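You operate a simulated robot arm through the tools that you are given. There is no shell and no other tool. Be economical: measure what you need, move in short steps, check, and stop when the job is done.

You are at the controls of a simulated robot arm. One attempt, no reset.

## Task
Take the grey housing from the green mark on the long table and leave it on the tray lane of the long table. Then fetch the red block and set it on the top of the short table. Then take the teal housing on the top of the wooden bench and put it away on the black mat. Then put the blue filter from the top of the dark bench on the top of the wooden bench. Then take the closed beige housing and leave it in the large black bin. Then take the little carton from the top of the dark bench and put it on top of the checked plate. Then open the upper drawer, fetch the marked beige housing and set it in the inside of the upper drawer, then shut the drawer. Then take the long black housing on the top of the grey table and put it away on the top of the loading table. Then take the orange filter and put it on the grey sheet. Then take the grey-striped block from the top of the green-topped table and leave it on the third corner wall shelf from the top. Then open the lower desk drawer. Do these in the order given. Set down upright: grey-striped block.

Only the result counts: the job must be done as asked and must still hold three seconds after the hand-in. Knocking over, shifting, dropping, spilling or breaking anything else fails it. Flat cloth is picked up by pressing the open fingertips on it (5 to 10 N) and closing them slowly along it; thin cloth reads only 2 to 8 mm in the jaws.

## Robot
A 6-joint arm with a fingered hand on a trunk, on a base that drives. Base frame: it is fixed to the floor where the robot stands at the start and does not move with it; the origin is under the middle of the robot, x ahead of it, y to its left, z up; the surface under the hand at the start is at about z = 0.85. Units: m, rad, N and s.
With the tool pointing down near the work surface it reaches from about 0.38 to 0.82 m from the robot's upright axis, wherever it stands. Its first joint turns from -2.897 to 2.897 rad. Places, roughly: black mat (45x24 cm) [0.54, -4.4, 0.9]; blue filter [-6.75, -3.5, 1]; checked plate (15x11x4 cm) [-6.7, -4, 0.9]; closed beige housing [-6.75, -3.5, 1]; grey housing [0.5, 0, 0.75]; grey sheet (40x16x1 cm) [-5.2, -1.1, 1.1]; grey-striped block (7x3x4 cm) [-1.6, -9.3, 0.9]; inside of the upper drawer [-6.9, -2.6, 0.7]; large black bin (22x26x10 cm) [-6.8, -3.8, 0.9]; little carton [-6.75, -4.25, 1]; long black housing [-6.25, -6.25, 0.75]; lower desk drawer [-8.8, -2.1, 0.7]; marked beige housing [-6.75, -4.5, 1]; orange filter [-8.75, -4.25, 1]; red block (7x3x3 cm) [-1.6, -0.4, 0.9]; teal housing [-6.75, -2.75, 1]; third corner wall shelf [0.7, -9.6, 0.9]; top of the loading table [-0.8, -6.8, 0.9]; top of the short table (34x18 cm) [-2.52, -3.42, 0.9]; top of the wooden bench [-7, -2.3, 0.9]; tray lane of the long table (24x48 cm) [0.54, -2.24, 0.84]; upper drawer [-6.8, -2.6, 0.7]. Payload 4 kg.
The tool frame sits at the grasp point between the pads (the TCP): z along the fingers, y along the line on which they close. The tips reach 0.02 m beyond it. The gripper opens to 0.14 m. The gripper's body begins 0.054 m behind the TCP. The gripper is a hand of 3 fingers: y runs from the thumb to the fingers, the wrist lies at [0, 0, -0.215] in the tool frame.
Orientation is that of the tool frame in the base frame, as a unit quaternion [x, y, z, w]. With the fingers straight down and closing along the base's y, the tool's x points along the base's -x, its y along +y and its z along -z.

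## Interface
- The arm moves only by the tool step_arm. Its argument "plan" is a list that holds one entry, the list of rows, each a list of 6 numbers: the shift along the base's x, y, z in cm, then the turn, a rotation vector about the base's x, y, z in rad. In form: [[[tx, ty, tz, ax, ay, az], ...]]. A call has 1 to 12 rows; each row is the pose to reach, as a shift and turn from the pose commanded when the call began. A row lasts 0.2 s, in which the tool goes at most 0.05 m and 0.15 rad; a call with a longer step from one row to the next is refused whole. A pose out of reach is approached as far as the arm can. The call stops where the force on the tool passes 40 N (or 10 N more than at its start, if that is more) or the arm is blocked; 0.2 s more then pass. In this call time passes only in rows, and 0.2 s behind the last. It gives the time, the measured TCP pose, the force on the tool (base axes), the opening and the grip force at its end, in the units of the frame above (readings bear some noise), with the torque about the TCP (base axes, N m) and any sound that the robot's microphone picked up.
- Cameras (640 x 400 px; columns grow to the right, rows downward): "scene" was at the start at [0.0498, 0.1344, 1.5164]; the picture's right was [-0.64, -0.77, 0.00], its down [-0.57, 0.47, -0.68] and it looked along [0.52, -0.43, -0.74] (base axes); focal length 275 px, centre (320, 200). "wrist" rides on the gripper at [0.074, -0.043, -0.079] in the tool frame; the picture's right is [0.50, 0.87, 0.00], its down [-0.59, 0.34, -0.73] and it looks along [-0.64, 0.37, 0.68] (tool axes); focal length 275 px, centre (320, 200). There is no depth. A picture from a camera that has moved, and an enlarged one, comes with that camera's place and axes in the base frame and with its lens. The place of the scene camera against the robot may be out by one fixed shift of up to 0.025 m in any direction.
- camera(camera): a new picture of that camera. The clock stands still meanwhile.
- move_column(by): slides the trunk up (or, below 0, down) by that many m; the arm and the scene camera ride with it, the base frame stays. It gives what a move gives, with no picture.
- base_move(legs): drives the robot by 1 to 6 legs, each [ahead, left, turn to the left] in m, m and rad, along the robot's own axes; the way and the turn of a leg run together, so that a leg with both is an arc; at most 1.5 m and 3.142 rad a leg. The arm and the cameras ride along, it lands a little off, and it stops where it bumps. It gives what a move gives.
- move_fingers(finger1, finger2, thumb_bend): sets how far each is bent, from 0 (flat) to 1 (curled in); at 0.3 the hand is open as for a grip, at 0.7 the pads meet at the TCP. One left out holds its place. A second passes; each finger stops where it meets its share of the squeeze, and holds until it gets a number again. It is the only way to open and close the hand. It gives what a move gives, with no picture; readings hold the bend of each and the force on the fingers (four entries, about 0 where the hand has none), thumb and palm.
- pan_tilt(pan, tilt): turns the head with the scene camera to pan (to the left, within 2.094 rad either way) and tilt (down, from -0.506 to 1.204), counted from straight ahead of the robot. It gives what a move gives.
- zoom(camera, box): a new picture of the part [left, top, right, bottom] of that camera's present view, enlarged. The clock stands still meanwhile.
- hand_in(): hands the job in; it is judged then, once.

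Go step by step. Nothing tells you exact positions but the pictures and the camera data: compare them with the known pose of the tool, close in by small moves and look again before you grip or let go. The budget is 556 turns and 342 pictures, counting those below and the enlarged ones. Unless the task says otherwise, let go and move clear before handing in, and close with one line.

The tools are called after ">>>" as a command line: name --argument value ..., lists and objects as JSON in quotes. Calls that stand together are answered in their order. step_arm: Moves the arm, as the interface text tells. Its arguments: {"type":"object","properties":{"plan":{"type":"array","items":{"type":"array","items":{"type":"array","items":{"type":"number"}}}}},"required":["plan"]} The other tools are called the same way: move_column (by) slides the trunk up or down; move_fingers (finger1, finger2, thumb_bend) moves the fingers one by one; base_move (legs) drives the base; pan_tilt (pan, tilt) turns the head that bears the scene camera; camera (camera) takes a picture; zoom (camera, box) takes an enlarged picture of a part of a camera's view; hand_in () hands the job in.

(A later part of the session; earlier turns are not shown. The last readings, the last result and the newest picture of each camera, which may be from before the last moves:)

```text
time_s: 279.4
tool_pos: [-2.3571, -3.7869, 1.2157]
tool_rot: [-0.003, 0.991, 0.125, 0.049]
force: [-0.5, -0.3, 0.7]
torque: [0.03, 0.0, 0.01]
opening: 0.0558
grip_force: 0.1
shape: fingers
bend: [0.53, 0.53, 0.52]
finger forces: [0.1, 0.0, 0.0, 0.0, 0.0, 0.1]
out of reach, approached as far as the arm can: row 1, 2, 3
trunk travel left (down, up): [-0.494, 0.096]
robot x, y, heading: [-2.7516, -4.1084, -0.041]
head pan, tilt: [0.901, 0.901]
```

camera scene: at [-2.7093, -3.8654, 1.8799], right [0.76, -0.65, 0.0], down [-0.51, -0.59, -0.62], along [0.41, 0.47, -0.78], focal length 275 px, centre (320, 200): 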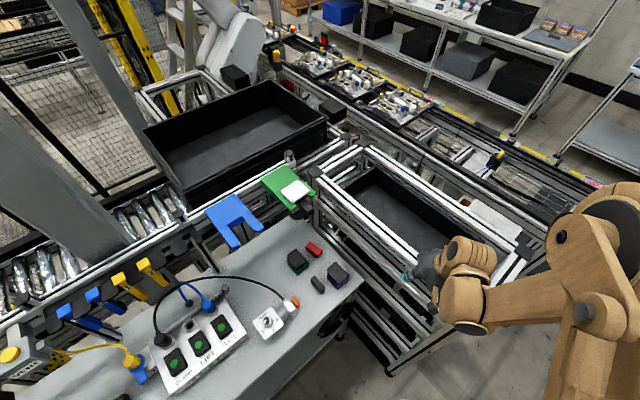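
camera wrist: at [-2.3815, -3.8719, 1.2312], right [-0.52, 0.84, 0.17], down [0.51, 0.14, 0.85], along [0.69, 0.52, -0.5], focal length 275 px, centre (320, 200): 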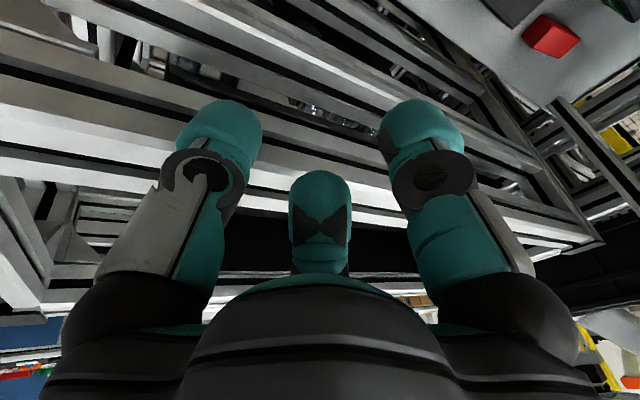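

Free now. I'll untilt the hand and raise it.

>>> step_arm --plan '[[[0, 0, 2, -0.1, 0, 0], [0, 0, 5, -0.2, 0, 0], [-1, 0, 9, -0.26, 0, 0], [-2, 0, 13, -0.26, 0, 0]]]'

>>> camera --camera "scene"

```text
time_s: 280.4
tool_pos: [-2.3739, -3.7874, 1.3473]
tool_rot: [-0.01, 0.999, -0.004, 0.048]
force: [-1.0, -0.1, -0.4]
torque: [0.02, -0.03, 0.03]
opening: 0.0555
grip_force: 0.1
shape: fingers
bend: [0.53, 0.53, 0.52]
finger forces: [0.0, 0.0, 0.0, 0.1, 0.0, 0.0]
trunk travel left (down, up): [-0.494, 0.096]
robot x, y, heading: [-2.7508, -4.1093, -0.04]
head pan, tilt: [0.901, 0.901]
```

```text
246 pictures are left
camera scene: at [-2.7066, -3.8663, 1.8799], right [0.76, -0.65, 0.0], down [-0.51, -0.59, -0.62], along [0.41, 0.47, -0.78], focal length 275 px, centre (320, 200)
```

scene: 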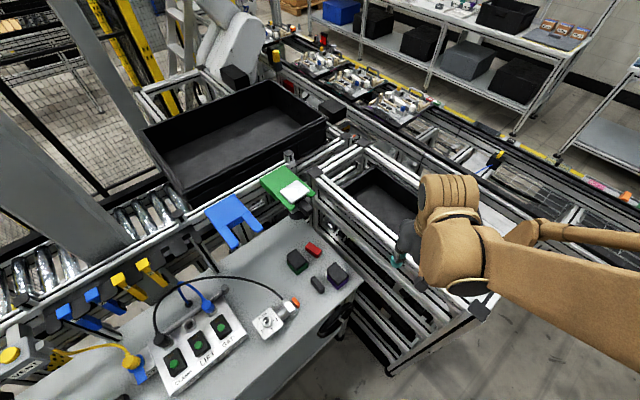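

All in place. I'll bring the arm back to the front and level it.

>>> step_arm --plan '[[[1, -4.5, 0, 0, 0.05, 0], [2, -9, 0, 0, 0.096, 0], [3, -13.5, 0, 0, 0.096, 0], [4.5, -18, 0, 0, 0.096, 0], [6, -22.5, 0, 0, 0.096, 0], [7.5, -27, 0, 0, 0.096, 0], [9, -31.5, 0, 0, 0.096, 0], [11, -35.5, 0, 0, 0.096, 0]]]'

>>> pan_tilt --pan 2.05 --tilt 0.7

>>> camera --camera "scene"

```text
time_s: 282.1
tool_pos: [-2.2615, -4.1431, 1.3442]
tool_rot: [-0.011, 1.0, -0.002, -0.001]
force: [-0.1, -0.5, 0.0]
torque: [-0.03, 0.01, -0.05]
opening: 0.0557
grip_force: 0.0
shape: fingers
bend: [0.53, 0.53, 0.52]
finger forces: [0.1, 0.0, 0.0, 0.0, 0.1, 0.0]
trunk travel left (down, up): [-0.494, 0.096]
robot x, y, heading: [-2.7504, -4.1084, -0.037]
head pan, tilt: [0.901, 0.901]
```

```text
time_s: 283.5
tool_pos: [-2.2636, -4.1419, 1.3435]
tool_rot: [-0.01, 1.0, -0.003, 0.0]
force: [0.1, -1.5, 0.0]
torque: [-0.01, -0.02, 0.0]
opening: 0.0553
grip_force: 0.1
shape: fingers
bend: [0.53, 0.53, 0.52]
finger forces: [0.1, 0.0, 0.1, 0.1, 0.0, 0.0]
trunk travel left (down, up): [-0.494, 0.096]
robot x, y, heading: [-2.7489, -4.1112, -0.04]
head pan, tilt: [2.051, 0.7]
```

```text
245 pictures are left
camera scene: at [-2.7899, -3.8454, 1.8959], right [0.91, 0.42, 0.0], down [0.27, -0.58, -0.76], along [-0.33, 0.69, -0.64], focal length 275 px, centre (320, 200)
```

scene: 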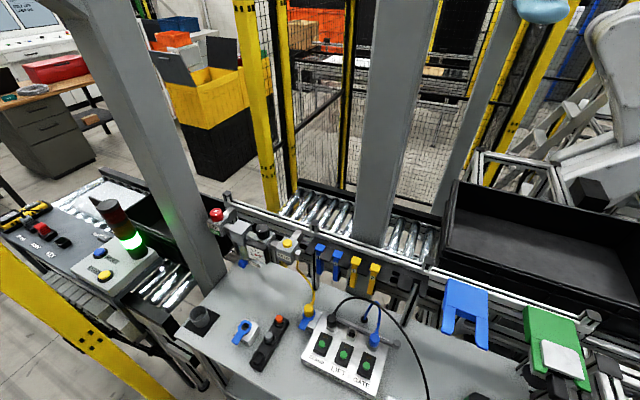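

I'll back out through the gate the way I entered, along y ≈ -4.23.

>>> base_move --legs '[[-0.346, -0.138, 0], [-1.15, -0.048, 0], [-0.95, 0.0, 0]]'

>>> pan_tilt --pan 1.8 --tilt 0.4

>>> camera --camera "scene"

>>> pan_tilt --pan 0.1 --tilt 0.65

>>> camera --camera "scene"

```text
time_s: 296.0
tool_pos: [-4.7275, -4.1899, 1.3435]
tool_rot: [0.005, 1.0, -0.003, 0.001]
force: [0.7, -0.8, 0.9]
torque: [-0.03, 0.0, 0.01]
opening: 0.0556
grip_force: 0.0
shape: fingers
bend: [0.53, 0.53, 0.52]
finger forces: [0.1, 0.0, 0.0, 0.1, 0.0, 0.1]
trunk travel left (down, up): [-0.494, 0.096]
robot x, y, heading: [-5.2154, -4.1433, -0.067]
head pan, tilt: [2.051, 0.7]
```

```text
time_s: 296.8
tool_pos: [-4.7284, -4.192, 1.344]
tool_rot: [0.005, 1.0, -0.003, 0.0]
force: [0.3, 0.1, 0.1]
torque: [-0.02, 0.0, -0.01]
opening: 0.0555
grip_force: 0.0
shape: fingers
bend: [0.53, 0.53, 0.52]
finger forces: [0.0, 0.0, 0.1, 0.1, 0.0, 0.0]
trunk travel left (down, up): [-0.494, 0.096]
robot x, y, heading: [-5.2086, -4.1408, -0.071]
head pan, tilt: [1.799, 0.4]
```

```text
244 pictures are left
camera scene: at [-5.2258, -3.8648, 1.9227], right [0.99, 0.16, 0.0], down [0.06, -0.39, -0.92], along [-0.15, 0.91, -0.39], focal length 275 px, centre (320, 200)
```

scene: 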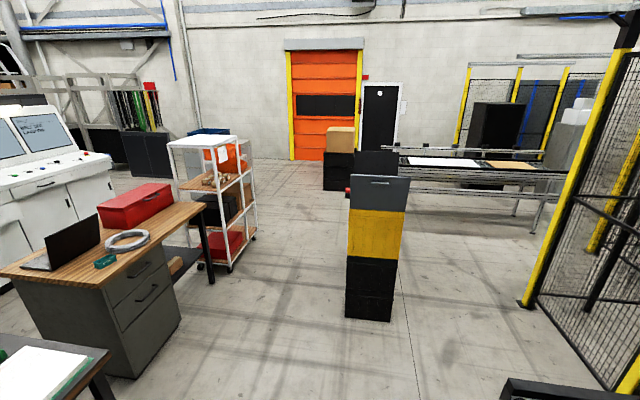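

```text
time_s: 298.5
tool_pos: [-4.7275, -4.1904, 1.3455]
tool_rot: [0.004, 1.0, -0.004, 0.0]
force: [-0.5, 0.1, 0.5]
torque: [0.01, 0.0, -0.02]
opening: 0.0555
grip_force: 0.1
shape: fingers
bend: [0.53, 0.53, 0.52]
finger forces: [0.0, 0.1, 0.0, 0.0, 0.0, 0.0]
trunk travel left (down, up): [-0.494, 0.096]
robot x, y, heading: [-5.2165, -4.1415, -0.072]
head pan, tilt: [0.099, 0.649]
```

```text
243 pictures are left
camera scene: at [-5.1246, -3.9537, 1.9002], right [0.03, -1.0, 0.0], down [-0.6, -0.02, -0.8], along [0.8, 0.02, -0.6], focal length 275 px, centre (320, 200)
```

scene: 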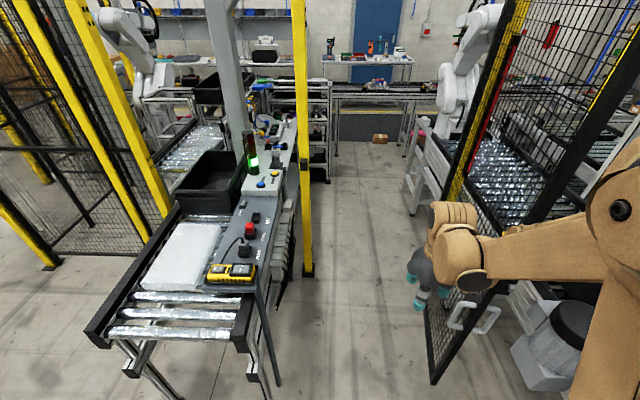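

I'm out of the gate with nothing disturbed. The teal housing stands on the wooden bench near [-6.75, -2.69]; the bench's east edge is at x ≈ -6.6. I'll drive to its east side and face it.

>>> base_move --legs '[[-0.5, 0, 0], [0, 0, 1.6], [1.4, 0.15, 0], [0, 0, 1.6]]'

>>> pan_tilt --pan 0.0 --tilt 0.6

>>> camera --camera "scene"

```text
time_s: 315.9
tool_pos: [-6.2971, -2.674, 1.3437]
tool_rot: [1.0, 0.022, 0.0, -0.004]
force: [-0.4, 0.4, -0.1]
torque: [0.01, 0.01, 0.01]
opening: 0.0554
grip_force: 0.1
shape: fingers
bend: [0.53, 0.53, 0.52]
finger forces: [0.1, 0.0, 0.0, 0.0, 0.1, 0.1]
trunk travel left (down, up): [-0.494, 0.096]
robot x, y, heading: [-5.8035, -2.6977, 3.127]
head pan, tilt: [0.099, 0.649]
```

```text
time_s: 316.5
tool_pos: [-6.298, -2.6741, 1.3434]
tool_rot: [1.0, 0.022, 0.0, -0.004]
force: [0.1, 0.0, 0.4]
torque: [0.01, -0.02, -0.02]
opening: 0.0557
grip_force: 0.1
shape: fingers
bend: [0.53, 0.53, 0.52]
finger forces: [0.1, 0.0, 0.0, 0.0, 0.0, 0.0]
trunk travel left (down, up): [-0.494, 0.096]
robot x, y, heading: [-5.8083, -2.6979, 3.126]
head pan, tilt: [0.0, 0.6]
```

```text
242 pictures are left
camera scene: at [-5.8729, -2.8898, 1.9045], right [0.02, 1.0, 0.0], down [0.57, -0.01, -0.82], along [-0.82, 0.01, -0.57], focal length 275 px, centre (320, 200)
```

scene: 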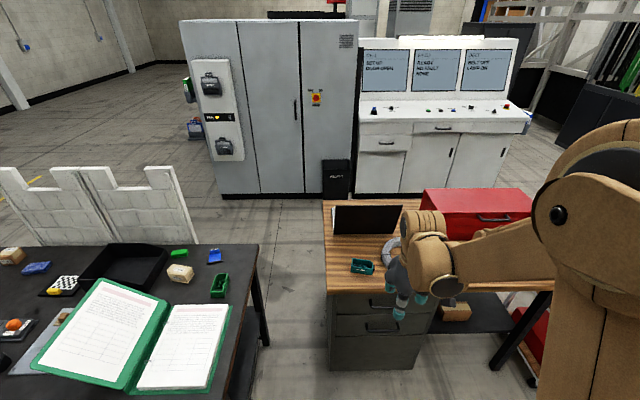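

The drawers face me, and the teal housing is at about [-6.746, -2.68]. I'll move 25 cm closer, lower the trunk and zoom.

>>> base_move --legs '[[0.25, 0, 0]]'

>>> move_column --by -0.2

>>> pan_tilt --pan 0.0 --tilt 0.8

>>> camera --camera "scene"

>>> zoom --camera "scene" --box '[300, 140, 460, 240]'

>>> camera --camera "wrist"

```text
time_s: 318.3
tool_pos: [-6.5478, -2.6652, 1.3432]
tool_rot: [1.0, 0.019, 0.001, -0.004]
force: [-0.9, 0.4, 0.0]
torque: [0.03, 0.0, 0.01]
opening: 0.0555
grip_force: 0.0
shape: fingers
bend: [0.53, 0.53, 0.52]
finger forces: [0.1, 0.0, 0.1, 0.0, 0.0, 0.0]
trunk travel left (down, up): [-0.494, 0.096]
robot x, y, heading: [-6.0618, -2.6917, 3.116]
head pan, tilt: [0.0, 0.6]
```

```text
time_s: 320.5
tool_pos: [-6.5468, -2.6659, 1.1454]
tool_rot: [1.0, 0.018, 0.0, -0.004]
force: [0.6, -0.3, -0.1]
torque: [0.0, 0.0, -0.03]
opening: 0.0559
grip_force: 0.2
shape: fingers
bend: [0.53, 0.53, 0.52]
finger forces: [0.0, 0.0, 0.0, 0.0, 0.0, 0.0]
trunk travel left (down, up): [-0.294, 0.296]
robot x, y, heading: [-6.0582, -2.6915, 3.114]
head pan, tilt: [0.0, 0.6]
```

```text
time_s: 321.2
tool_pos: [-6.5472, -2.6659, 1.1435]
tool_rot: [1.0, 0.018, 0.0, -0.003]
force: [0.1, 0.0, 0.4]
torque: [-0.02, 0.01, 0.02]
opening: 0.056
grip_force: 0.0
shape: fingers
bend: [0.53, 0.53, 0.52]
finger forces: [0.1, 0.0, 0.0, 0.0, 0.0, 0.0]
trunk travel left (down, up): [-0.294, 0.296]
robot x, y, heading: [-6.0587, -2.6914, 3.12]
head pan, tilt: [0.0, 0.799]
```

```text
241 pictures are left
camera scene: at [-6.1157, -2.8843, 1.6877], right [0.02, 1.0, 0.0], down [0.72, -0.02, -0.7], along [-0.7, 0.02, -0.72], focal length 275 px, centre (320, 200)
```

scene: 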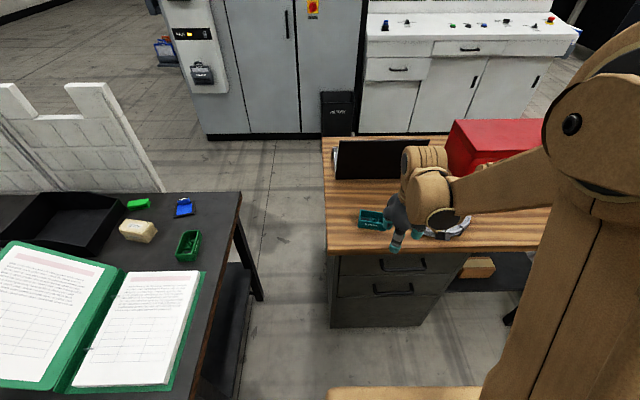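

```text
4.00 times, centred on (380, 190) of scene
camera zoom: at [-6.1157, -2.8843, 1.6877], right [0.02, 1.0, 0.0], down [0.72, -0.02, -0.7], along [-0.7, 0.02, -0.72], focal length 1099 px, centre (80, 240)
```

zoom: 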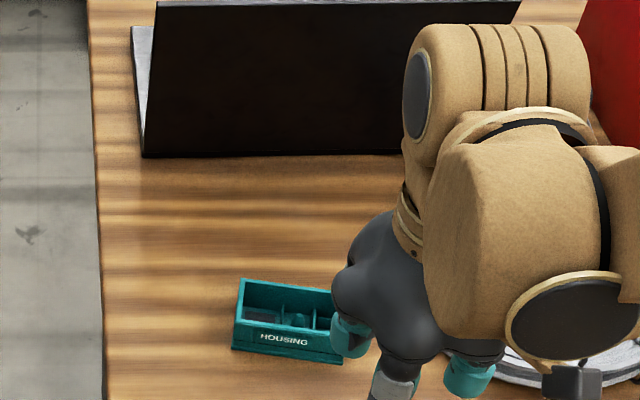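

```text
239 pictures are left
camera wrist: at [-6.4753, -2.6213, 1.2217], right [0.53, -0.85, -0.01], down [-0.57, -0.37, 0.73], along [-0.62, -0.39, -0.68], focal length 275 px, centre (320, 200)
```

wrist: 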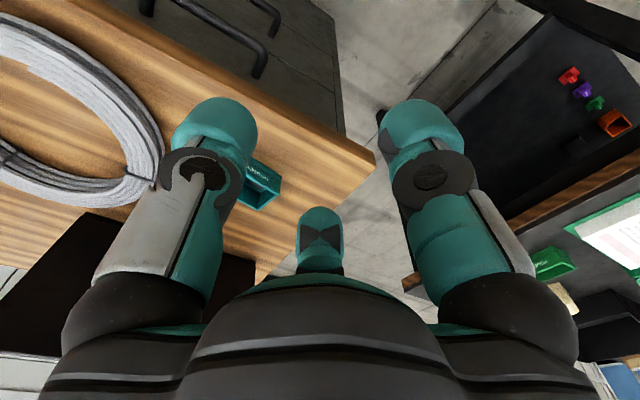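

The teal housing is about 10 cm (y) × 6 cm, centred near [-6.76, -2.678] and yawed by roughly 9°. I'll open the hand, go above it and check.

>>> move_fingers --finger1 0.32 --finger2 0.32 --thumb_bend 0.3

>>> step_arm --plan '[[[-4.5, 0, 0, 0, 0, 0], [-9, -0.3, -1, 0, 0, -0.05], [-13.5, -0.6, -3, 0, 0, -0.1], [-18, -0.9, -5, 0, 0, -0.13], [-21.3, -1.2, -7, 0, 0, -0.13]]]'

>>> camera --camera "wrist"

>>> zoom --camera "scene" --box '[300, 120, 500, 260]'

```text
time_s: 322.2
tool_pos: [-6.5471, -2.6651, 1.1445]
tool_rot: [1.0, 0.018, 0.0, -0.003]
force: [0.0, 0.0, 0.2]
torque: [0.0, 0.0, -0.02]
opening: 0.1213
grip_force: 0.1
shape: fingers
bend: [0.32, 0.32, 0.3]
finger forces: [0.0, 0.0, 0.0, 0.0, 0.0, 0.1]
trunk travel left (down, up): [-0.294, 0.296]
robot x, y, heading: [-6.0566, -2.6932, 3.118]
head pan, tilt: [0.0, 0.799]
```

```text
time_s: 323.4
tool_pos: [-6.7604, -2.6793, 1.0749]
tool_rot: [0.999, -0.047, 0.001, -0.004]
force: [0.0, -0.7, 0.1]
torque: [0.0, 0.01, 0.01]
opening: 0.1212
grip_force: 0.1
shape: fingers
bend: [0.32, 0.32, 0.3]
finger forces: [0.0, 0.0, 0.0, 0.1, 0.1, 0.1]
trunk travel left (down, up): [-0.294, 0.296]
robot x, y, heading: [-6.0576, -2.6916, 3.118]
head pan, tilt: [0.0, 0.799]
```

```text
238 pictures are left
camera wrist: at [-6.684, -2.6449, 1.1522], right [0.42, -0.91, -0.01], down [-0.62, -0.29, 0.73], along [-0.67, -0.3, -0.68], focal length 275 px, centre (320, 200)
```

wrist: 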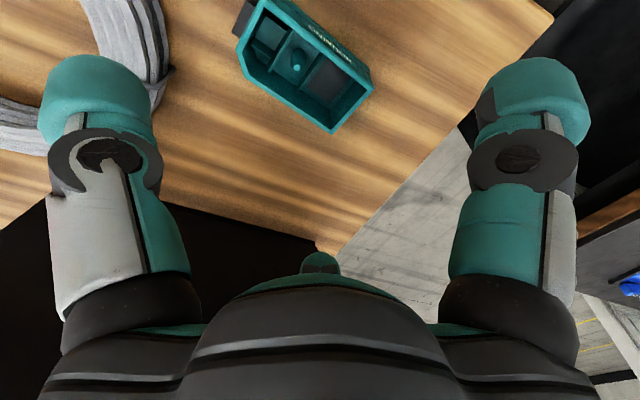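

```text
2.86 times, centred on (400, 190) of scene
camera zoom: at [-6.1176, -2.8844, 1.6875], right [0.02, 1.0, 0.0], down [0.72, -0.02, -0.7], along [-0.7, 0.02, -0.72], focal length 785 px, centre (91, 229)
```

zoom: 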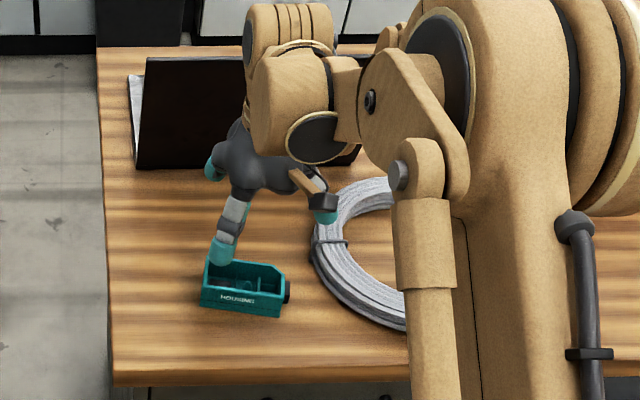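

The housing's centre is about [-6.77, -2.672], and a black tab sticks out on its +y end. I'll turn the hand by about +57° so that two digits take the long faces and one takes the free -y end.

>>> step_arm --plan '[[[-0.3, 0.2, 0, 0, 0, 0.14], [-0.5, 0.4, 0, 0, 0, 0.28], [-0.8, 0.6, 0, 0, 0, 0.42], [-1, 0.7, 0, 0, 0, 0.56], [-1, 0.7, -1, 0, 0, 0.7], [-1, 0.7, -2, 0, 0, 0.84], [-1, 0.7, -4, 0, 0, 0.98]]]'

>>> camera --camera "wrist"

>>> zoom --camera "scene" --box '[300, 120, 500, 260]'

```text
time_s: 325.0
tool_pos: [-6.7701, -2.6701, 1.0331]
tool_rot: [0.902, 0.431, -0.001, -0.004]
force: [-0.1, 0.7, 0.5]
torque: [-0.01, 0.0, -0.01]
opening: 0.1211
grip_force: 0.1
shape: fingers
bend: [0.32, 0.32, 0.3]
finger forces: [0.0, 0.1, 0.0, 0.1, 0.0, 0.1]
trunk travel left (down, up): [-0.294, 0.296]
robot x, y, heading: [-6.0578, -2.6935, 3.116]
head pan, tilt: [0.0, 0.799]
```

```text
236 pictures are left
camera wrist: at [-6.7574, -2.587, 1.1118], right [0.99, -0.16, -0.01], down [-0.1, -0.67, 0.73], along [-0.12, -0.72, -0.68], focal length 275 px, centre (320, 200)
```

wrist: 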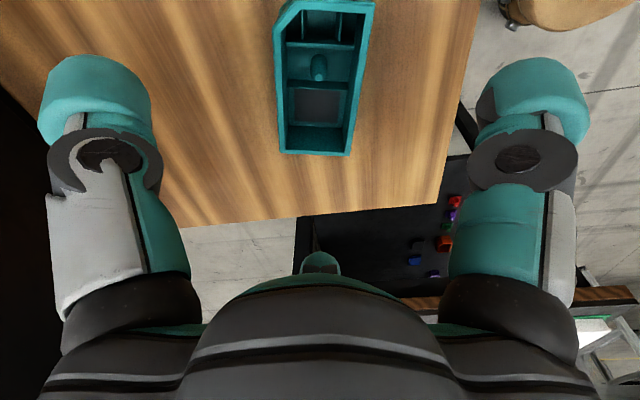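

```text
2.86 times, centred on (400, 190) of scene
camera zoom: at [-6.1166, -2.8843, 1.6876], right [0.02, 1.0, 0.0], down [0.72, -0.02, -0.7], along [-0.7, 0.02, -0.72], focal length 785 px, centre (91, 229)
```

zoom: 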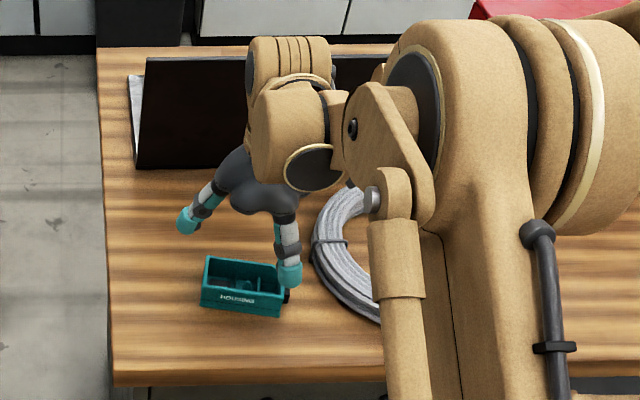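

Well aligned, with the centre at [-6.771, -2.670]. I'll descend to z ≈ 0.935.

>>> step_arm --plan '[[[0, 0, -3, 0, 0, 0], [0, 0, -6, 0, 0, 0], [0, 0, -8, 0, 0, 0], [0, 0, -9, 0, 0, 0], [0, 0, -9.8, 0, 0, 0]]]'

>>> camera --camera "wrist"

>>> zoom --camera "scene" --box '[300, 120, 500, 260]'

```text
time_s: 326.2
tool_pos: [-6.7705, -2.6712, 0.9351]
tool_rot: [0.903, 0.429, -0.001, -0.003]
force: [-0.6, 0.4, 0.4]
torque: [-0.03, -0.01, -0.02]
opening: 0.1211
grip_force: 0.1
shape: fingers
bend: [0.32, 0.32, 0.3]
finger forces: [0.1, 0.0, 0.0, 0.0, 0.1, 0.0]
trunk travel left (down, up): [-0.294, 0.296]
robot x, y, heading: [-6.0607, -2.6919, 3.118]
head pan, tilt: [0.0, 0.799]
```

```text
234 pictures are left
camera wrist: at [-6.7568, -2.5869, 1.0123], right [0.99, -0.16, -0.01], down [-0.1, -0.67, 0.73], along [-0.12, -0.72, -0.68], focal length 275 px, centre (320, 200)
```

wrist: 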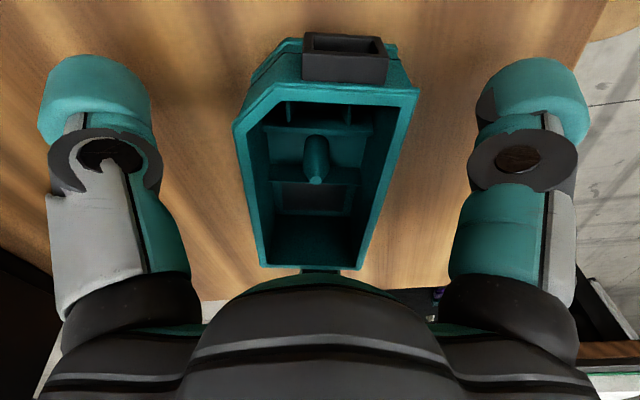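

```text
2.86 times, centred on (400, 190) of scene
camera zoom: at [-6.1162, -2.8843, 1.6876], right [0.02, 1.0, 0.0], down [0.72, -0.02, -0.7], along [-0.7, 0.02, -0.72], focal length 785 px, centre (91, 229)
```

zoom: 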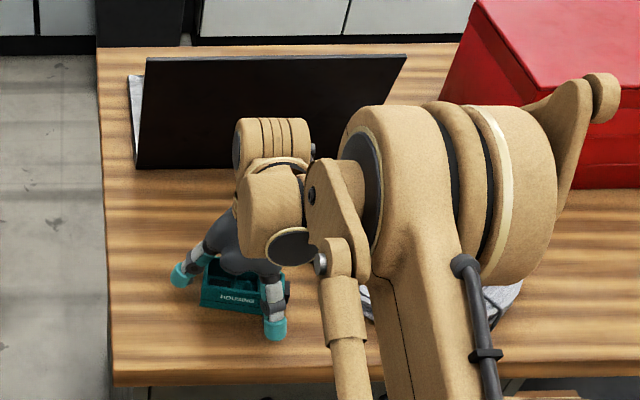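

Good. I'll go 1 cm lower and close.

>>> step_arm --plan '[[[0, 0, -0.5, 0, 0, 0], [0, 0, -1.0, 0, 0, 0]]]'

>>> move_fingers --finger1 0.75 --finger2 0.75 --thumb_bend 0.75

>>> camera --camera "wrist"

```text
time_s: 326.8
tool_pos: [-6.7703, -2.6717, 0.9241]
tool_rot: [0.903, 0.429, -0.001, -0.002]
force: [0.6, 0.5, 1.3]
torque: [0.0, 0.02, 0.0]
opening: 0.1213
grip_force: 0.1
shape: fingers
bend: [0.32, 0.32, 0.3]
finger forces: [0.0, 0.0, 0.1, 0.0, 0.1, 0.0]
trunk travel left (down, up): [-0.294, 0.296]
robot x, y, heading: [-6.0599, -2.6859, 3.118]
head pan, tilt: [0.0, 0.799]
```

```text
time_s: 327.7
tool_pos: [-6.7701, -2.6716, 0.9275]
tool_rot: [0.903, 0.43, -0.003, -0.004]
force: [-0.3, -2.6, 22.1]
torque: [-0.22, -0.64, 0.04]
opening: 0.0545
grip_force: 43.0
shape: fingers
bend: [0.52, 0.54, 0.56]
finger forces: [36.6, 19.8, 0.1, 0.0, 29.0, 0.0]
trunk travel left (down, up): [-0.294, 0.296]
robot x, y, heading: [-6.0583, -2.69, 3.119]
head pan, tilt: [0.0, 0.799]
stopped: the force on the tool passed its limit at 41 N (the readings are from after the stop); the commanded pose is now the measured one
```

```text
232 pictures are left
camera wrist: at [-6.7556, -2.588, 1.0053], right [0.99, -0.16, -0.01], down [-0.1, -0.67, 0.73], along [-0.12, -0.72, -0.68], focal length 275 px, centre (320, 200)
```

wrist: 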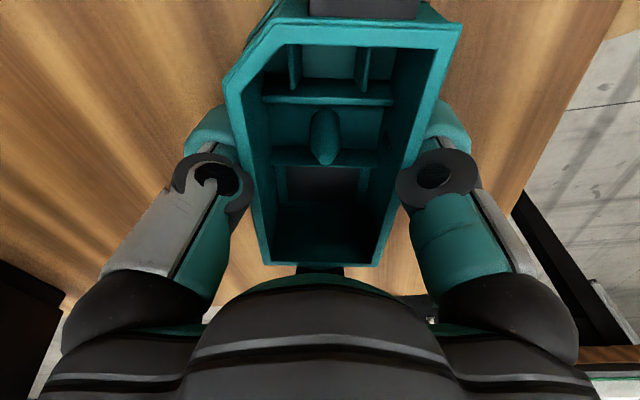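

The housing is gripped while the tips press on the table. I'll lift a little and check.

>>> step_arm --plan '[[[0, 0, 1, 0, 0, 0], [0, 0, 3, 0, 0, 0], [0, 0, 6, 0, 0, 0]]]'

>>> camera --camera "wrist"

>>> zoom --camera "scene" --box '[300, 120, 500, 260]'

```text
time_s: 328.5
tool_pos: [-6.7704, -2.6722, 0.9857]
tool_rot: [0.903, 0.43, -0.002, -0.004]
force: [-0.7, 1.1, -2.5]
torque: [-0.04, 0.02, 0.0]
opening: 0.0547
grip_force: 29.7
shape: fingers
bend: [0.52, 0.54, 0.56]
finger forces: [20.6, 11.3, 0.0, 0.0, 28.1, 0.1]
trunk travel left (down, up): [-0.294, 0.296]
robot x, y, heading: [-6.0575, -2.6894, 3.118]
head pan, tilt: [0.0, 0.799]
```

```text
231 pictures are left
camera wrist: at [-6.7576, -2.5882, 1.0629], right [0.99, -0.16, -0.01], down [-0.1, -0.67, 0.73], along [-0.12, -0.72, -0.68], focal length 275 px, centre (320, 200)
```

wrist: 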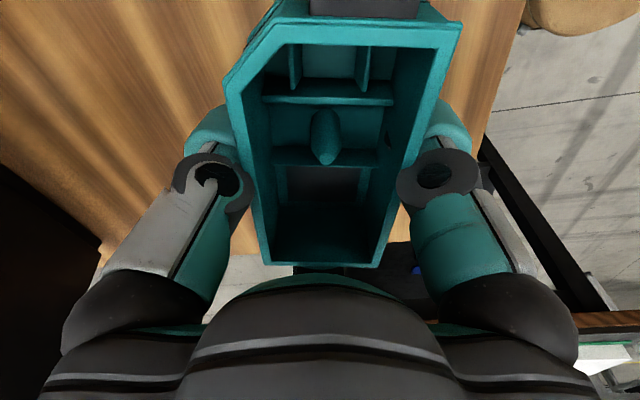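

```text
2.86 times, centred on (400, 190) of scene
camera zoom: at [-6.1153, -2.8843, 1.6876], right [0.02, 1.0, 0.0], down [0.72, -0.02, -0.7], along [-0.7, 0.02, -0.72], focal length 785 px, centre (91, 229)
```

zoom: 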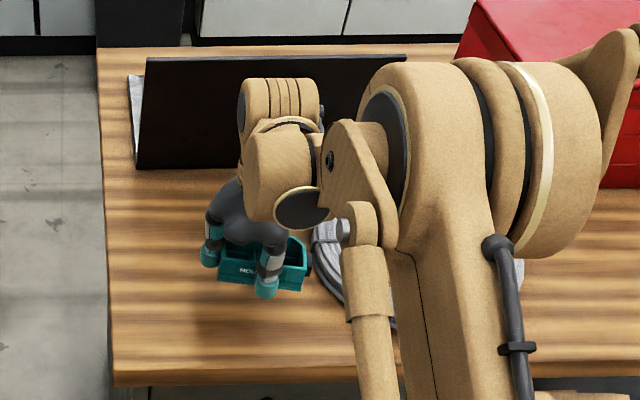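

The teal housing is held firmly. Next comes the long trip back to the black mat on the second bench, so I'll raise and retract the arm first.

>>> step_arm --plan '[[[0, 0, 4, 0, 0, 0], [0, 0, 8, 0, 0, 0], [4, 0, 10, 0, 0, 0], [8.5, 0, 11, 0, 0, 0], [13, 0, 12, 0, 0, 0], [17.5, 0, 12, 0, 0, 0], [22, 0, 12, 0, 0, 0]]]'

>>> move_column --by 0.29

>>> base_move --legs '[[-0.3, 0, 0], [0, 0, 1.571], [1.4, 0, 0], [1.2, 0, 0]]'

>>> camera --camera "wrist"

```text
time_s: 330.1
tool_pos: [-6.5484, -2.6695, 1.1062]
tool_rot: [0.903, 0.429, -0.002, -0.004]
force: [0.7, -0.8, -1.2]
torque: [-0.02, 0.0, 0.0]
opening: 0.0545
grip_force: 29.7
shape: fingers
bend: [0.52, 0.54, 0.56]
finger forces: [20.5, 11.1, 0.0, 0.0, 28.1, 0.0]
trunk travel left (down, up): [-0.294, 0.296]
robot x, y, heading: [-6.0576, -2.6902, 3.121]
head pan, tilt: [0.0, 0.799]
```

```text
time_s: 333.1
tool_pos: [-6.5498, -2.6702, 1.3961]
tool_rot: [0.903, 0.43, -0.001, -0.003]
force: [-0.5, -0.1, -0.7]
torque: [-0.03, 0.0, 0.01]
opening: 0.0543
grip_force: 29.8
shape: fingers
bend: [0.52, 0.54, 0.56]
finger forces: [20.5, 11.0, 0.1, 0.0, 28.0, 0.0]
trunk travel left (down, up): [-0.584, 0.006]
robot x, y, heading: [-6.0623, -2.689, 3.118]
head pan, tilt: [0.0, 0.799]
```

```text
time_s: 351.3
tool_pos: [-5.8282, -5.8155, 1.3962]
tool_rot: [0.339, 0.941, -0.003, -0.001]
force: [0.7, -0.5, -0.8]
torque: [0.01, -0.03, -0.01]
opening: 0.0542
grip_force: 28.7
shape: fingers
bend: [0.52, 0.54, 0.56]
finger forces: [19.6, 11.1, 0.0, 0.0, 27.5, 0.0]
trunk travel left (down, up): [-0.584, 0.006]
robot x, y, heading: [-5.8027, -5.3242, -1.602]
head pan, tilt: [0.0, 0.799]
```

```text
229 pictures are left
camera wrist: at [-5.9134, -5.8013, 1.4731], right [0.17, 0.99, -0.01], down [0.67, -0.11, 0.73], along [0.72, -0.13, -0.68], focal length 275 px, centre (320, 200)
```

wrist: 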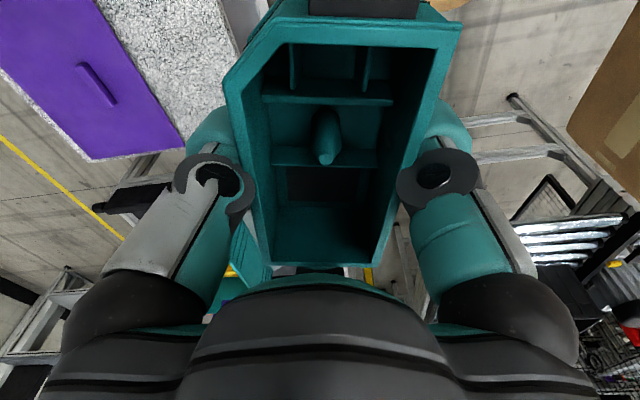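

Going well. I'll continue west, then south past the grey table, then face east.

>>> base_move --legs '[[0, -1.5, 0], [1.1, 0, 0], [1.0, 0, 0], [0, 0, 1.6], [1.4, 0, 0], [1.2, 0, 0]]'

>>> pan_tilt --pan -0.1 --tilt 0.5

>>> camera --camera "scene"

```text
time_s: 385.0
tool_pos: [-4.2287, -7.4835, 1.3946]
tool_rot: [-0.417, 0.909, -0.004, 0.001]
force: [0.1, 0.6, -1.3]
torque: [0.0, -0.02, 0.03]
opening: 0.054
grip_force: 28.0
shape: fingers
bend: [0.52, 0.54, 0.57]
finger forces: [18.7, 11.2, 0.0, 0.0, 26.4, 0.1]
trunk travel left (down, up): [-0.584, 0.006]
robot x, y, heading: [-4.7223, -7.4488, -0.051]
head pan, tilt: [0.0, 0.799]
```

```text
time_s: 385.8
tool_pos: [-4.2292, -7.4823, 1.3959]
tool_rot: [-0.417, 0.909, -0.003, 0.002]
force: [0.2, -0.2, -1.8]
torque: [0.05, -0.01, 0.01]
opening: 0.0538
grip_force: 28.3
shape: fingers
bend: [0.52, 0.54, 0.57]
finger forces: [18.7, 11.2, 0.0, 0.0, 26.4, 0.0]
trunk travel left (down, up): [-0.584, 0.006]
robot x, y, heading: [-4.7219, -7.4474, -0.054]
head pan, tilt: [-0.099, 0.499]
```

```text
228 pictures are left
camera scene: at [-4.6309, -7.2762, 2.0035], right [-0.15, -0.99, 0.0], down [-0.47, 0.07, -0.88], along [0.87, -0.13, -0.48], focal length 275 px, centre (320, 200)
```

scene: 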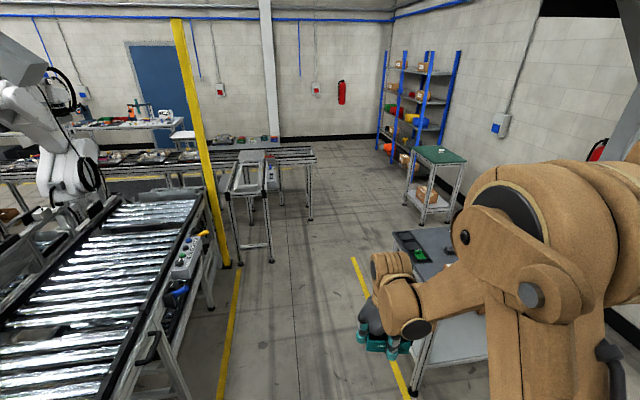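

The aisle back is clear. I'll retrace it: y ≈ -7.55 to x = -2.7, then y ≈ -8.1 to x = 0.4.

>>> base_move --legs '[[1.4, -0.02, 0], [0.6, -0.02, 0], [0.626, -0.467, 0], [1.4, 0.076, 0], [1.1, 0.06, 0]]'

>>> pan_tilt --pan 1.5 --tilt 0.5

>>> camera --camera "scene"

```text
time_s: 411.3
tool_pos: [0.8625, -8.0558, 1.3946]
tool_rot: [-0.429, 0.903, -0.004, 0.001]
force: [0.2, 0.6, -1.3]
torque: [0.0, -0.03, 0.01]
opening: 0.0539
grip_force: 28.1
shape: fingers
bend: [0.52, 0.54, 0.57]
finger forces: [18.9, 11.1, 0.1, 0.0, 26.5, 0.0]
trunk travel left (down, up): [-0.584, 0.006]
robot x, y, heading: [0.3698, -8.0334, -0.023]
head pan, tilt: [-0.099, 0.499]
```

```text
time_s: 413.0
tool_pos: [0.8612, -8.0564, 1.3952]
tool_rot: [-0.429, 0.903, -0.003, 0.001]
force: [1.3, 0.2, -1.3]
torque: [0.04, -0.04, 0.03]
opening: 0.054
grip_force: 28.1
shape: fingers
bend: [0.52, 0.54, 0.57]
finger forces: [19.0, 11.1, 0.0, 0.0, 26.5, 0.1]
trunk travel left (down, up): [-0.584, 0.006]
robot x, y, heading: [0.3711, -8.0344, -0.023]
head pan, tilt: [1.499, 0.499]
```

```text
227 pictures are left
camera scene: at [0.3741, -7.7595, 2.0036], right [1.0, -0.1, 0.0], down [-0.05, -0.48, -0.88], along [0.08, 0.87, -0.48], focal length 275 px, centre (320, 200)
```

scene: 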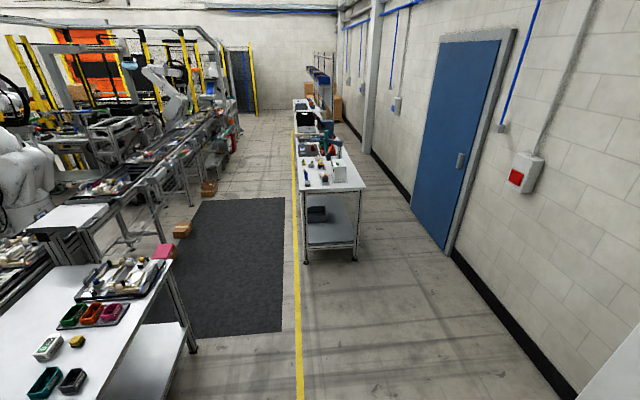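

The way north is clear: bench front edge at x ≈ 0.417, loading table's right edge at x ≈ -0.47. I'll go up to y ≈ -4.85 alongside the bench.

>>> base_move --legs '[[0, 1.45, 0], [-0.42, 0.4, 0], [0, 1.2, 0.02]]'

>>> pan_tilt --pan 0.2 --tilt 0.8

>>> camera --camera "scene"

```text
time_s: 428.7
tool_pos: [0.582, -5.0049, 1.3948]
tool_rot: [-0.423, 0.906, -0.003, 0.0]
force: [0.5, 0.0, -1.7]
torque: [-0.01, -0.02, 0.02]
opening: 0.0538
grip_force: 28.7
shape: fingers
bend: [0.52, 0.54, 0.57]
finger forces: [19.0, 11.0, 0.0, 0.0, 26.6, 0.1]
trunk travel left (down, up): [-0.584, 0.006]
robot x, y, heading: [0.0928, -4.9772, -0.032]
head pan, tilt: [1.499, 0.499]
```

```text
time_s: 430.2
tool_pos: [0.5832, -5.0055, 1.3956]
tool_rot: [-0.425, 0.905, -0.004, 0.002]
force: [-0.5, -0.4, -1.8]
torque: [0.07, -0.01, 0.03]
opening: 0.0537
grip_force: 28.3
shape: fingers
bend: [0.52, 0.54, 0.57]
finger forces: [19.0, 11.0, 0.0, 0.0, 26.5, 0.0]
trunk travel left (down, up): [-0.584, 0.006]
robot x, y, heading: [0.0939, -4.975, -0.034]
head pan, tilt: [0.201, 0.799]
```

```text
226 pictures are left
camera scene: at [0.1668, -4.7793, 1.9776], right [0.17, -0.99, 0.0], down [-0.71, -0.12, -0.7], along [0.69, 0.12, -0.72], focal length 275 px, centre (320, 200)
```

scene: 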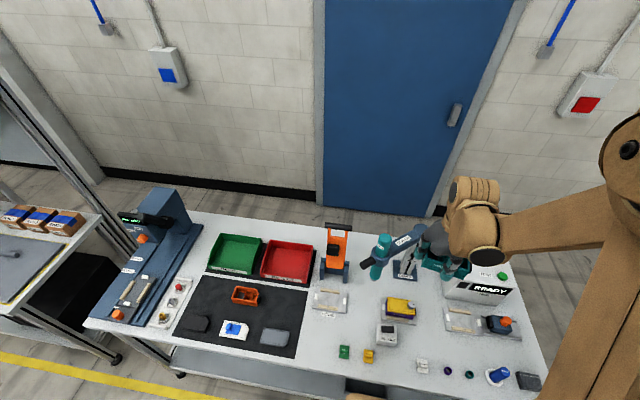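

The black mat spans x .43–.67, y -4.64…-4.2; a clear spot is at about [0.585, -4.52]. I'll raise the arm to clear the lamp device, then shift left to the spot.

>>> step_arm --plan '[[[-1, 0, 4, 0, 0, 0], [-2, 0, 8, 0, 0, 0], [-3, 0, 10, 0, 0, 0]]]'

>>> base_move --legs '[[-0.08, 0.0, 0], [0, 0.46, 0], [0.06, 0, 0]]'

>>> camera --camera "scene"

>>> camera --camera "wrist"

```text
time_s: 431.0
tool_pos: [0.5513, -5.0073, 1.4962]
tool_rot: [-0.425, 0.905, -0.003, 0.001]
force: [-0.2, 0.5, -1.3]
torque: [0.05, 0.01, 0.0]
opening: 0.0538
grip_force: 28.6
shape: fingers
bend: [0.52, 0.54, 0.57]
finger forces: [19.2, 10.9, 0.1, 0.0, 26.7, 0.0]
trunk travel left (down, up): [-0.584, 0.006]
robot x, y, heading: [0.0905, -4.9809, -0.039]
head pan, tilt: [0.201, 0.799]
```

```text
time_s: 435.0
tool_pos: [0.5444, -4.5406, 1.4943]
tool_rot: [-0.428, 0.904, -0.003, 0.001]
force: [0.4, -0.4, -1.8]
torque: [0.05, 0.0, 0.01]
opening: 0.0538
grip_force: 28.6
shape: fingers
bend: [0.52, 0.54, 0.57]
finger forces: [19.3, 11.0, 0.1, 0.1, 26.7, 0.0]
trunk travel left (down, up): [-0.584, 0.006]
robot x, y, heading: [0.0831, -4.5184, -0.03]
head pan, tilt: [0.201, 0.799]
```

```text
225 pictures are left
camera scene: at [0.1577, -4.3158, 1.9776], right [0.17, -0.98, 0.0], down [-0.71, -0.12, -0.7], along [0.69, 0.12, -0.72], focal length 275 px, centre (320, 200)
```

scene: 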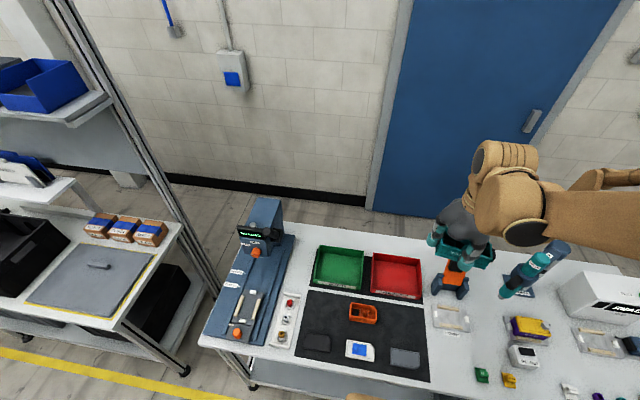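

```text
224 pictures are left
camera wrist: at [0.5293, -4.6252, 1.5727], right [-0.99, 0.16, -0.01], down [0.11, 0.67, 0.73], along [0.12, 0.72, -0.68], focal length 275 px, centre (320, 200)
```

wrist: 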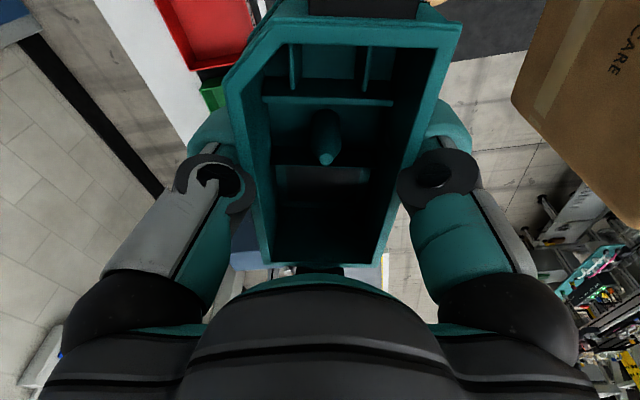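

The clear spot is at [0.605, -4.535], between the orange housing, the grey piece and the red bin. I'll lower the trunk, move over the spot and square the housing to the mat.

>>> move_column --by -0.3

>>> step_arm --plan '[[[2, 0.2, -4, 0, 0, 0.08], [4, 0.5, -8, 0, 0, 0.15], [6, 0.6, -12, 0, 0, 0.15], [6, 0.6, -16, 0, 0, 0.15]]]'

>>> pan_tilt --pan -0.1 --tilt 0.8

>>> camera --camera "scene"

>>> camera --camera "wrist"

```text
time_s: 438.0
tool_pos: [0.5443, -4.541, 1.1945]
tool_rot: [-0.427, 0.904, -0.003, 0.001]
force: [-0.4, 0.2, -1.2]
torque: [0.03, 0.0, 0.01]
opening: 0.0536
grip_force: 28.7
shape: fingers
bend: [0.52, 0.54, 0.57]
finger forces: [19.3, 10.9, 0.0, 0.0, 26.7, 0.1]
trunk travel left (down, up): [-0.284, 0.306]
robot x, y, heading: [0.09, -4.5142, -0.026]
head pan, tilt: [0.201, 0.799]
```

```text
time_s: 439.0
tool_pos: [0.604, -4.5365, 1.0344]
tool_rot: [-0.495, 0.869, -0.003, 0.002]
force: [-0.1, 0.6, -1.2]
torque: [0.01, -0.01, -0.01]
opening: 0.0533
grip_force: 28.6
shape: fingers
bend: [0.52, 0.54, 0.57]
finger forces: [19.8, 10.7, 0.0, 0.0, 26.8, 0.0]
trunk travel left (down, up): [-0.284, 0.306]
robot x, y, heading: [0.0882, -4.5151, -0.026]
head pan, tilt: [0.201, 0.799]
```

```text
time_s: 439.8
tool_pos: [0.6039, -4.5378, 1.0344]
tool_rot: [-0.494, 0.87, -0.003, 0.002]
force: [0.3, -0.5, -0.1]
torque: [0.04, -0.03, 0.02]
opening: 0.0537
grip_force: 28.6
shape: fingers
bend: [0.52, 0.54, 0.57]
finger forces: [19.8, 10.6, 0.1, 0.0, 26.8, 0.1]
trunk travel left (down, up): [-0.284, 0.306]
robot x, y, heading: [0.0863, -4.5153, -0.025]
head pan, tilt: [-0.099, 0.799]
```

```text
223 pictures are left
camera scene: at [0.1588, -4.3399, 1.6776], right [-0.13, -0.99, 0.0], down [-0.71, 0.09, -0.7], along [0.69, -0.09, -0.72], focal length 275 px, centre (320, 200)
```

scene: 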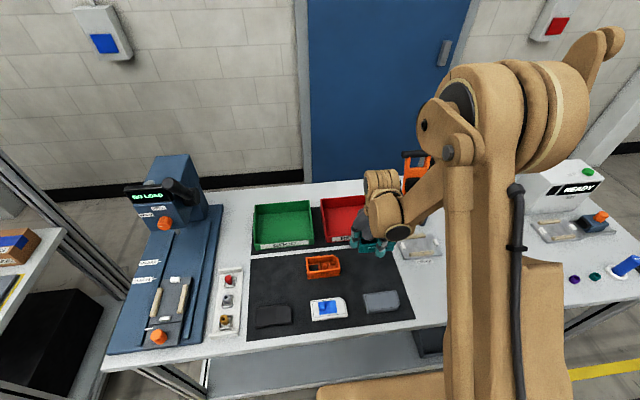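

```text
222 pictures are left
camera wrist: at [0.6017, -4.6233, 1.1129], right [-1.0, 0.01, -0.01], down [0.0, 0.68, 0.73], along [0.01, 0.73, -0.68], focal length 275 px, centre (320, 200)
```

wrist: 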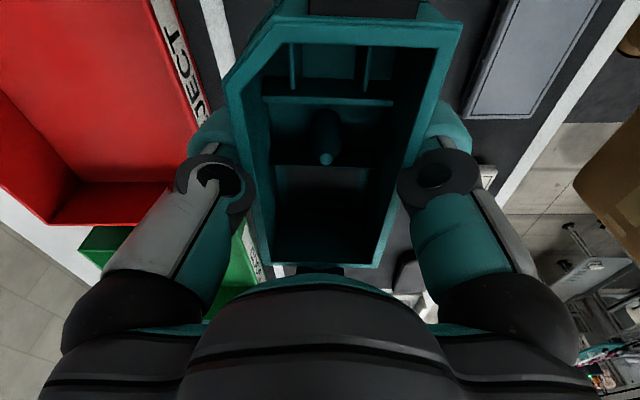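

I'll shift 1.5 cm away from the red bin and lower to just above the mat.

>>> step_arm --plan '[[[-0.8, 0, -3, 0, 0, 0], [-1.5, 0, -6, 0, 0, 0], [-1.5, 0, -9, 0, 0, 0], [-1.5, 0, -11, 0, 0, 0]]]'

>>> camera --camera "wrist"

>>> zoom --camera "scene" --box '[240, 160, 440, 330]'

```text
time_s: 440.8
tool_pos: [0.602, -4.5346, 0.9335]
tool_rot: [-0.493, 0.87, -0.002, 0.001]
force: [0.7, 0.0, -1.1]
torque: [0.01, -0.01, 0.0]
opening: 0.0538
grip_force: 28.6
shape: fingers
bend: [0.52, 0.54, 0.57]
finger forces: [20.0, 10.6, 0.0, 0.1, 26.9, 0.0]
out of reach, approached as far as the arm can: row 3, 4
trunk travel left (down, up): [-0.284, 0.306]
robot x, y, heading: [0.0815, -4.5183, -0.023]
head pan, tilt: [-0.099, 0.799]
```

```text
221 pictures are left
camera wrist: at [0.5995, -4.6208, 1.0109], right [-1.0, 0.01, 0.0], down [0.01, 0.68, 0.73], along [0.01, 0.73, -0.68], focal length 275 px, centre (320, 200)
```

wrist: 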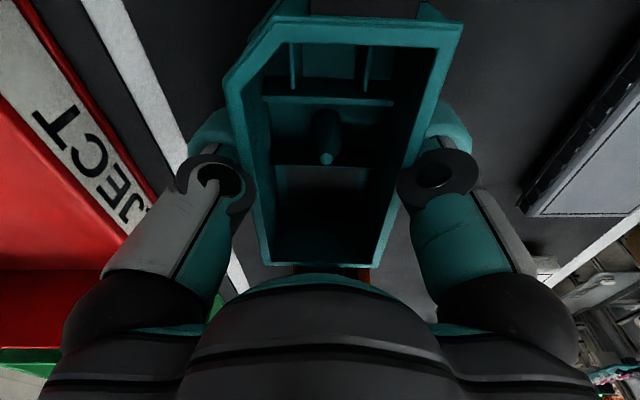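

```text
2.35 times, centred on (340, 245) of scene
camera zoom: at [0.1591, -4.3401, 1.6776], right [-0.13, -0.99, 0.0], down [-0.71, 0.09, -0.7], along [0.69, -0.09, -0.72], focal length 647 px, centre (273, 94)
```

zoom: 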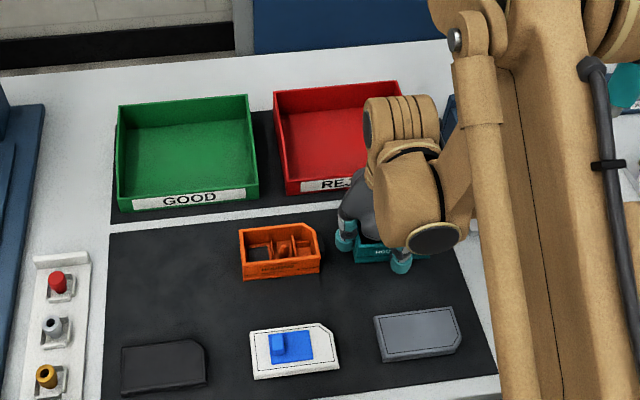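

The arm is at its lower limit again. I'll lift it 6 cm, lower the trunk 10 cm, then finish the shift.

>>> step_arm --plan '[[[0, 0, 3, 0, 0, 0], [-0.5, 0, 6, 0, 0, 0]]]'

>>> move_column --by -0.08

>>> step_arm --plan '[[[-0.5, 0, -0.5, 0, 0, 0], [-1.0, 0, -1.0, 0, 0, 0], [-1.0, 0, -1.5, 0, 0, 0]]]'

```text
time_s: 441.4
tool_pos: [0.5993, -4.5357, 0.9946]
tool_rot: [-0.494, 0.87, -0.004, 0.002]
force: [0.7, -0.1, -0.7]
torque: [0.01, -0.01, 0.03]
opening: 0.0534
grip_force: 28.3
shape: fingers
bend: [0.52, 0.54, 0.57]
finger forces: [20.0, 10.4, 0.0, 0.1, 27.0, 0.0]
trunk travel left (down, up): [-0.284, 0.306]
robot x, y, heading: [0.083, -4.5123, -0.027]
head pan, tilt: [-0.099, 0.799]
```

```text
time_s: 442.3
tool_pos: [0.598, -4.535, 0.9314]
tool_rot: [-0.494, 0.87, -0.003, 0.002]
force: [-1.6, 0.6, 31.8]
torque: [0.1, 1.02, 0.38]
opening: 0.0534
grip_force: 48.6
shape: fingers
bend: [0.52, 0.54, 0.57]
finger forces: [45.0, 24.0, 0.0, 0.0, 28.5, 0.1]
trunk travel left (down, up): [-0.217, 0.373]
robot x, y, heading: [0.0829, -4.5161, -0.028]
head pan, tilt: [-0.099, 0.799]
stopped: the force on the tool passed its limit at 127 N (the readings are from after the stop); the commanded pose is now the measured one
```

```text
time_s: 442.5
tool_pos: [0.599, -4.5349, 0.9307]
tool_rot: [-0.494, 0.87, -0.005, 0.003]
force: [1.6, 0.0, 28.9]
torque: [0.07, 0.87, 0.17]
opening: 0.0534
grip_force: 46.3
shape: fingers
bend: [0.52, 0.54, 0.57]
finger forces: [42.4, 22.6, 0.0, 0.1, 27.9, 0.0]
trunk travel left (down, up): [-0.217, 0.373]
robot x, y, heading: [0.0852, -4.5166, -0.025]
head pan, tilt: [-0.099, 0.799]
stopped in row 1: the force on the tool passed its limit at 57 N (the readings are from after the stop); the commanded pose is now the measured one
```

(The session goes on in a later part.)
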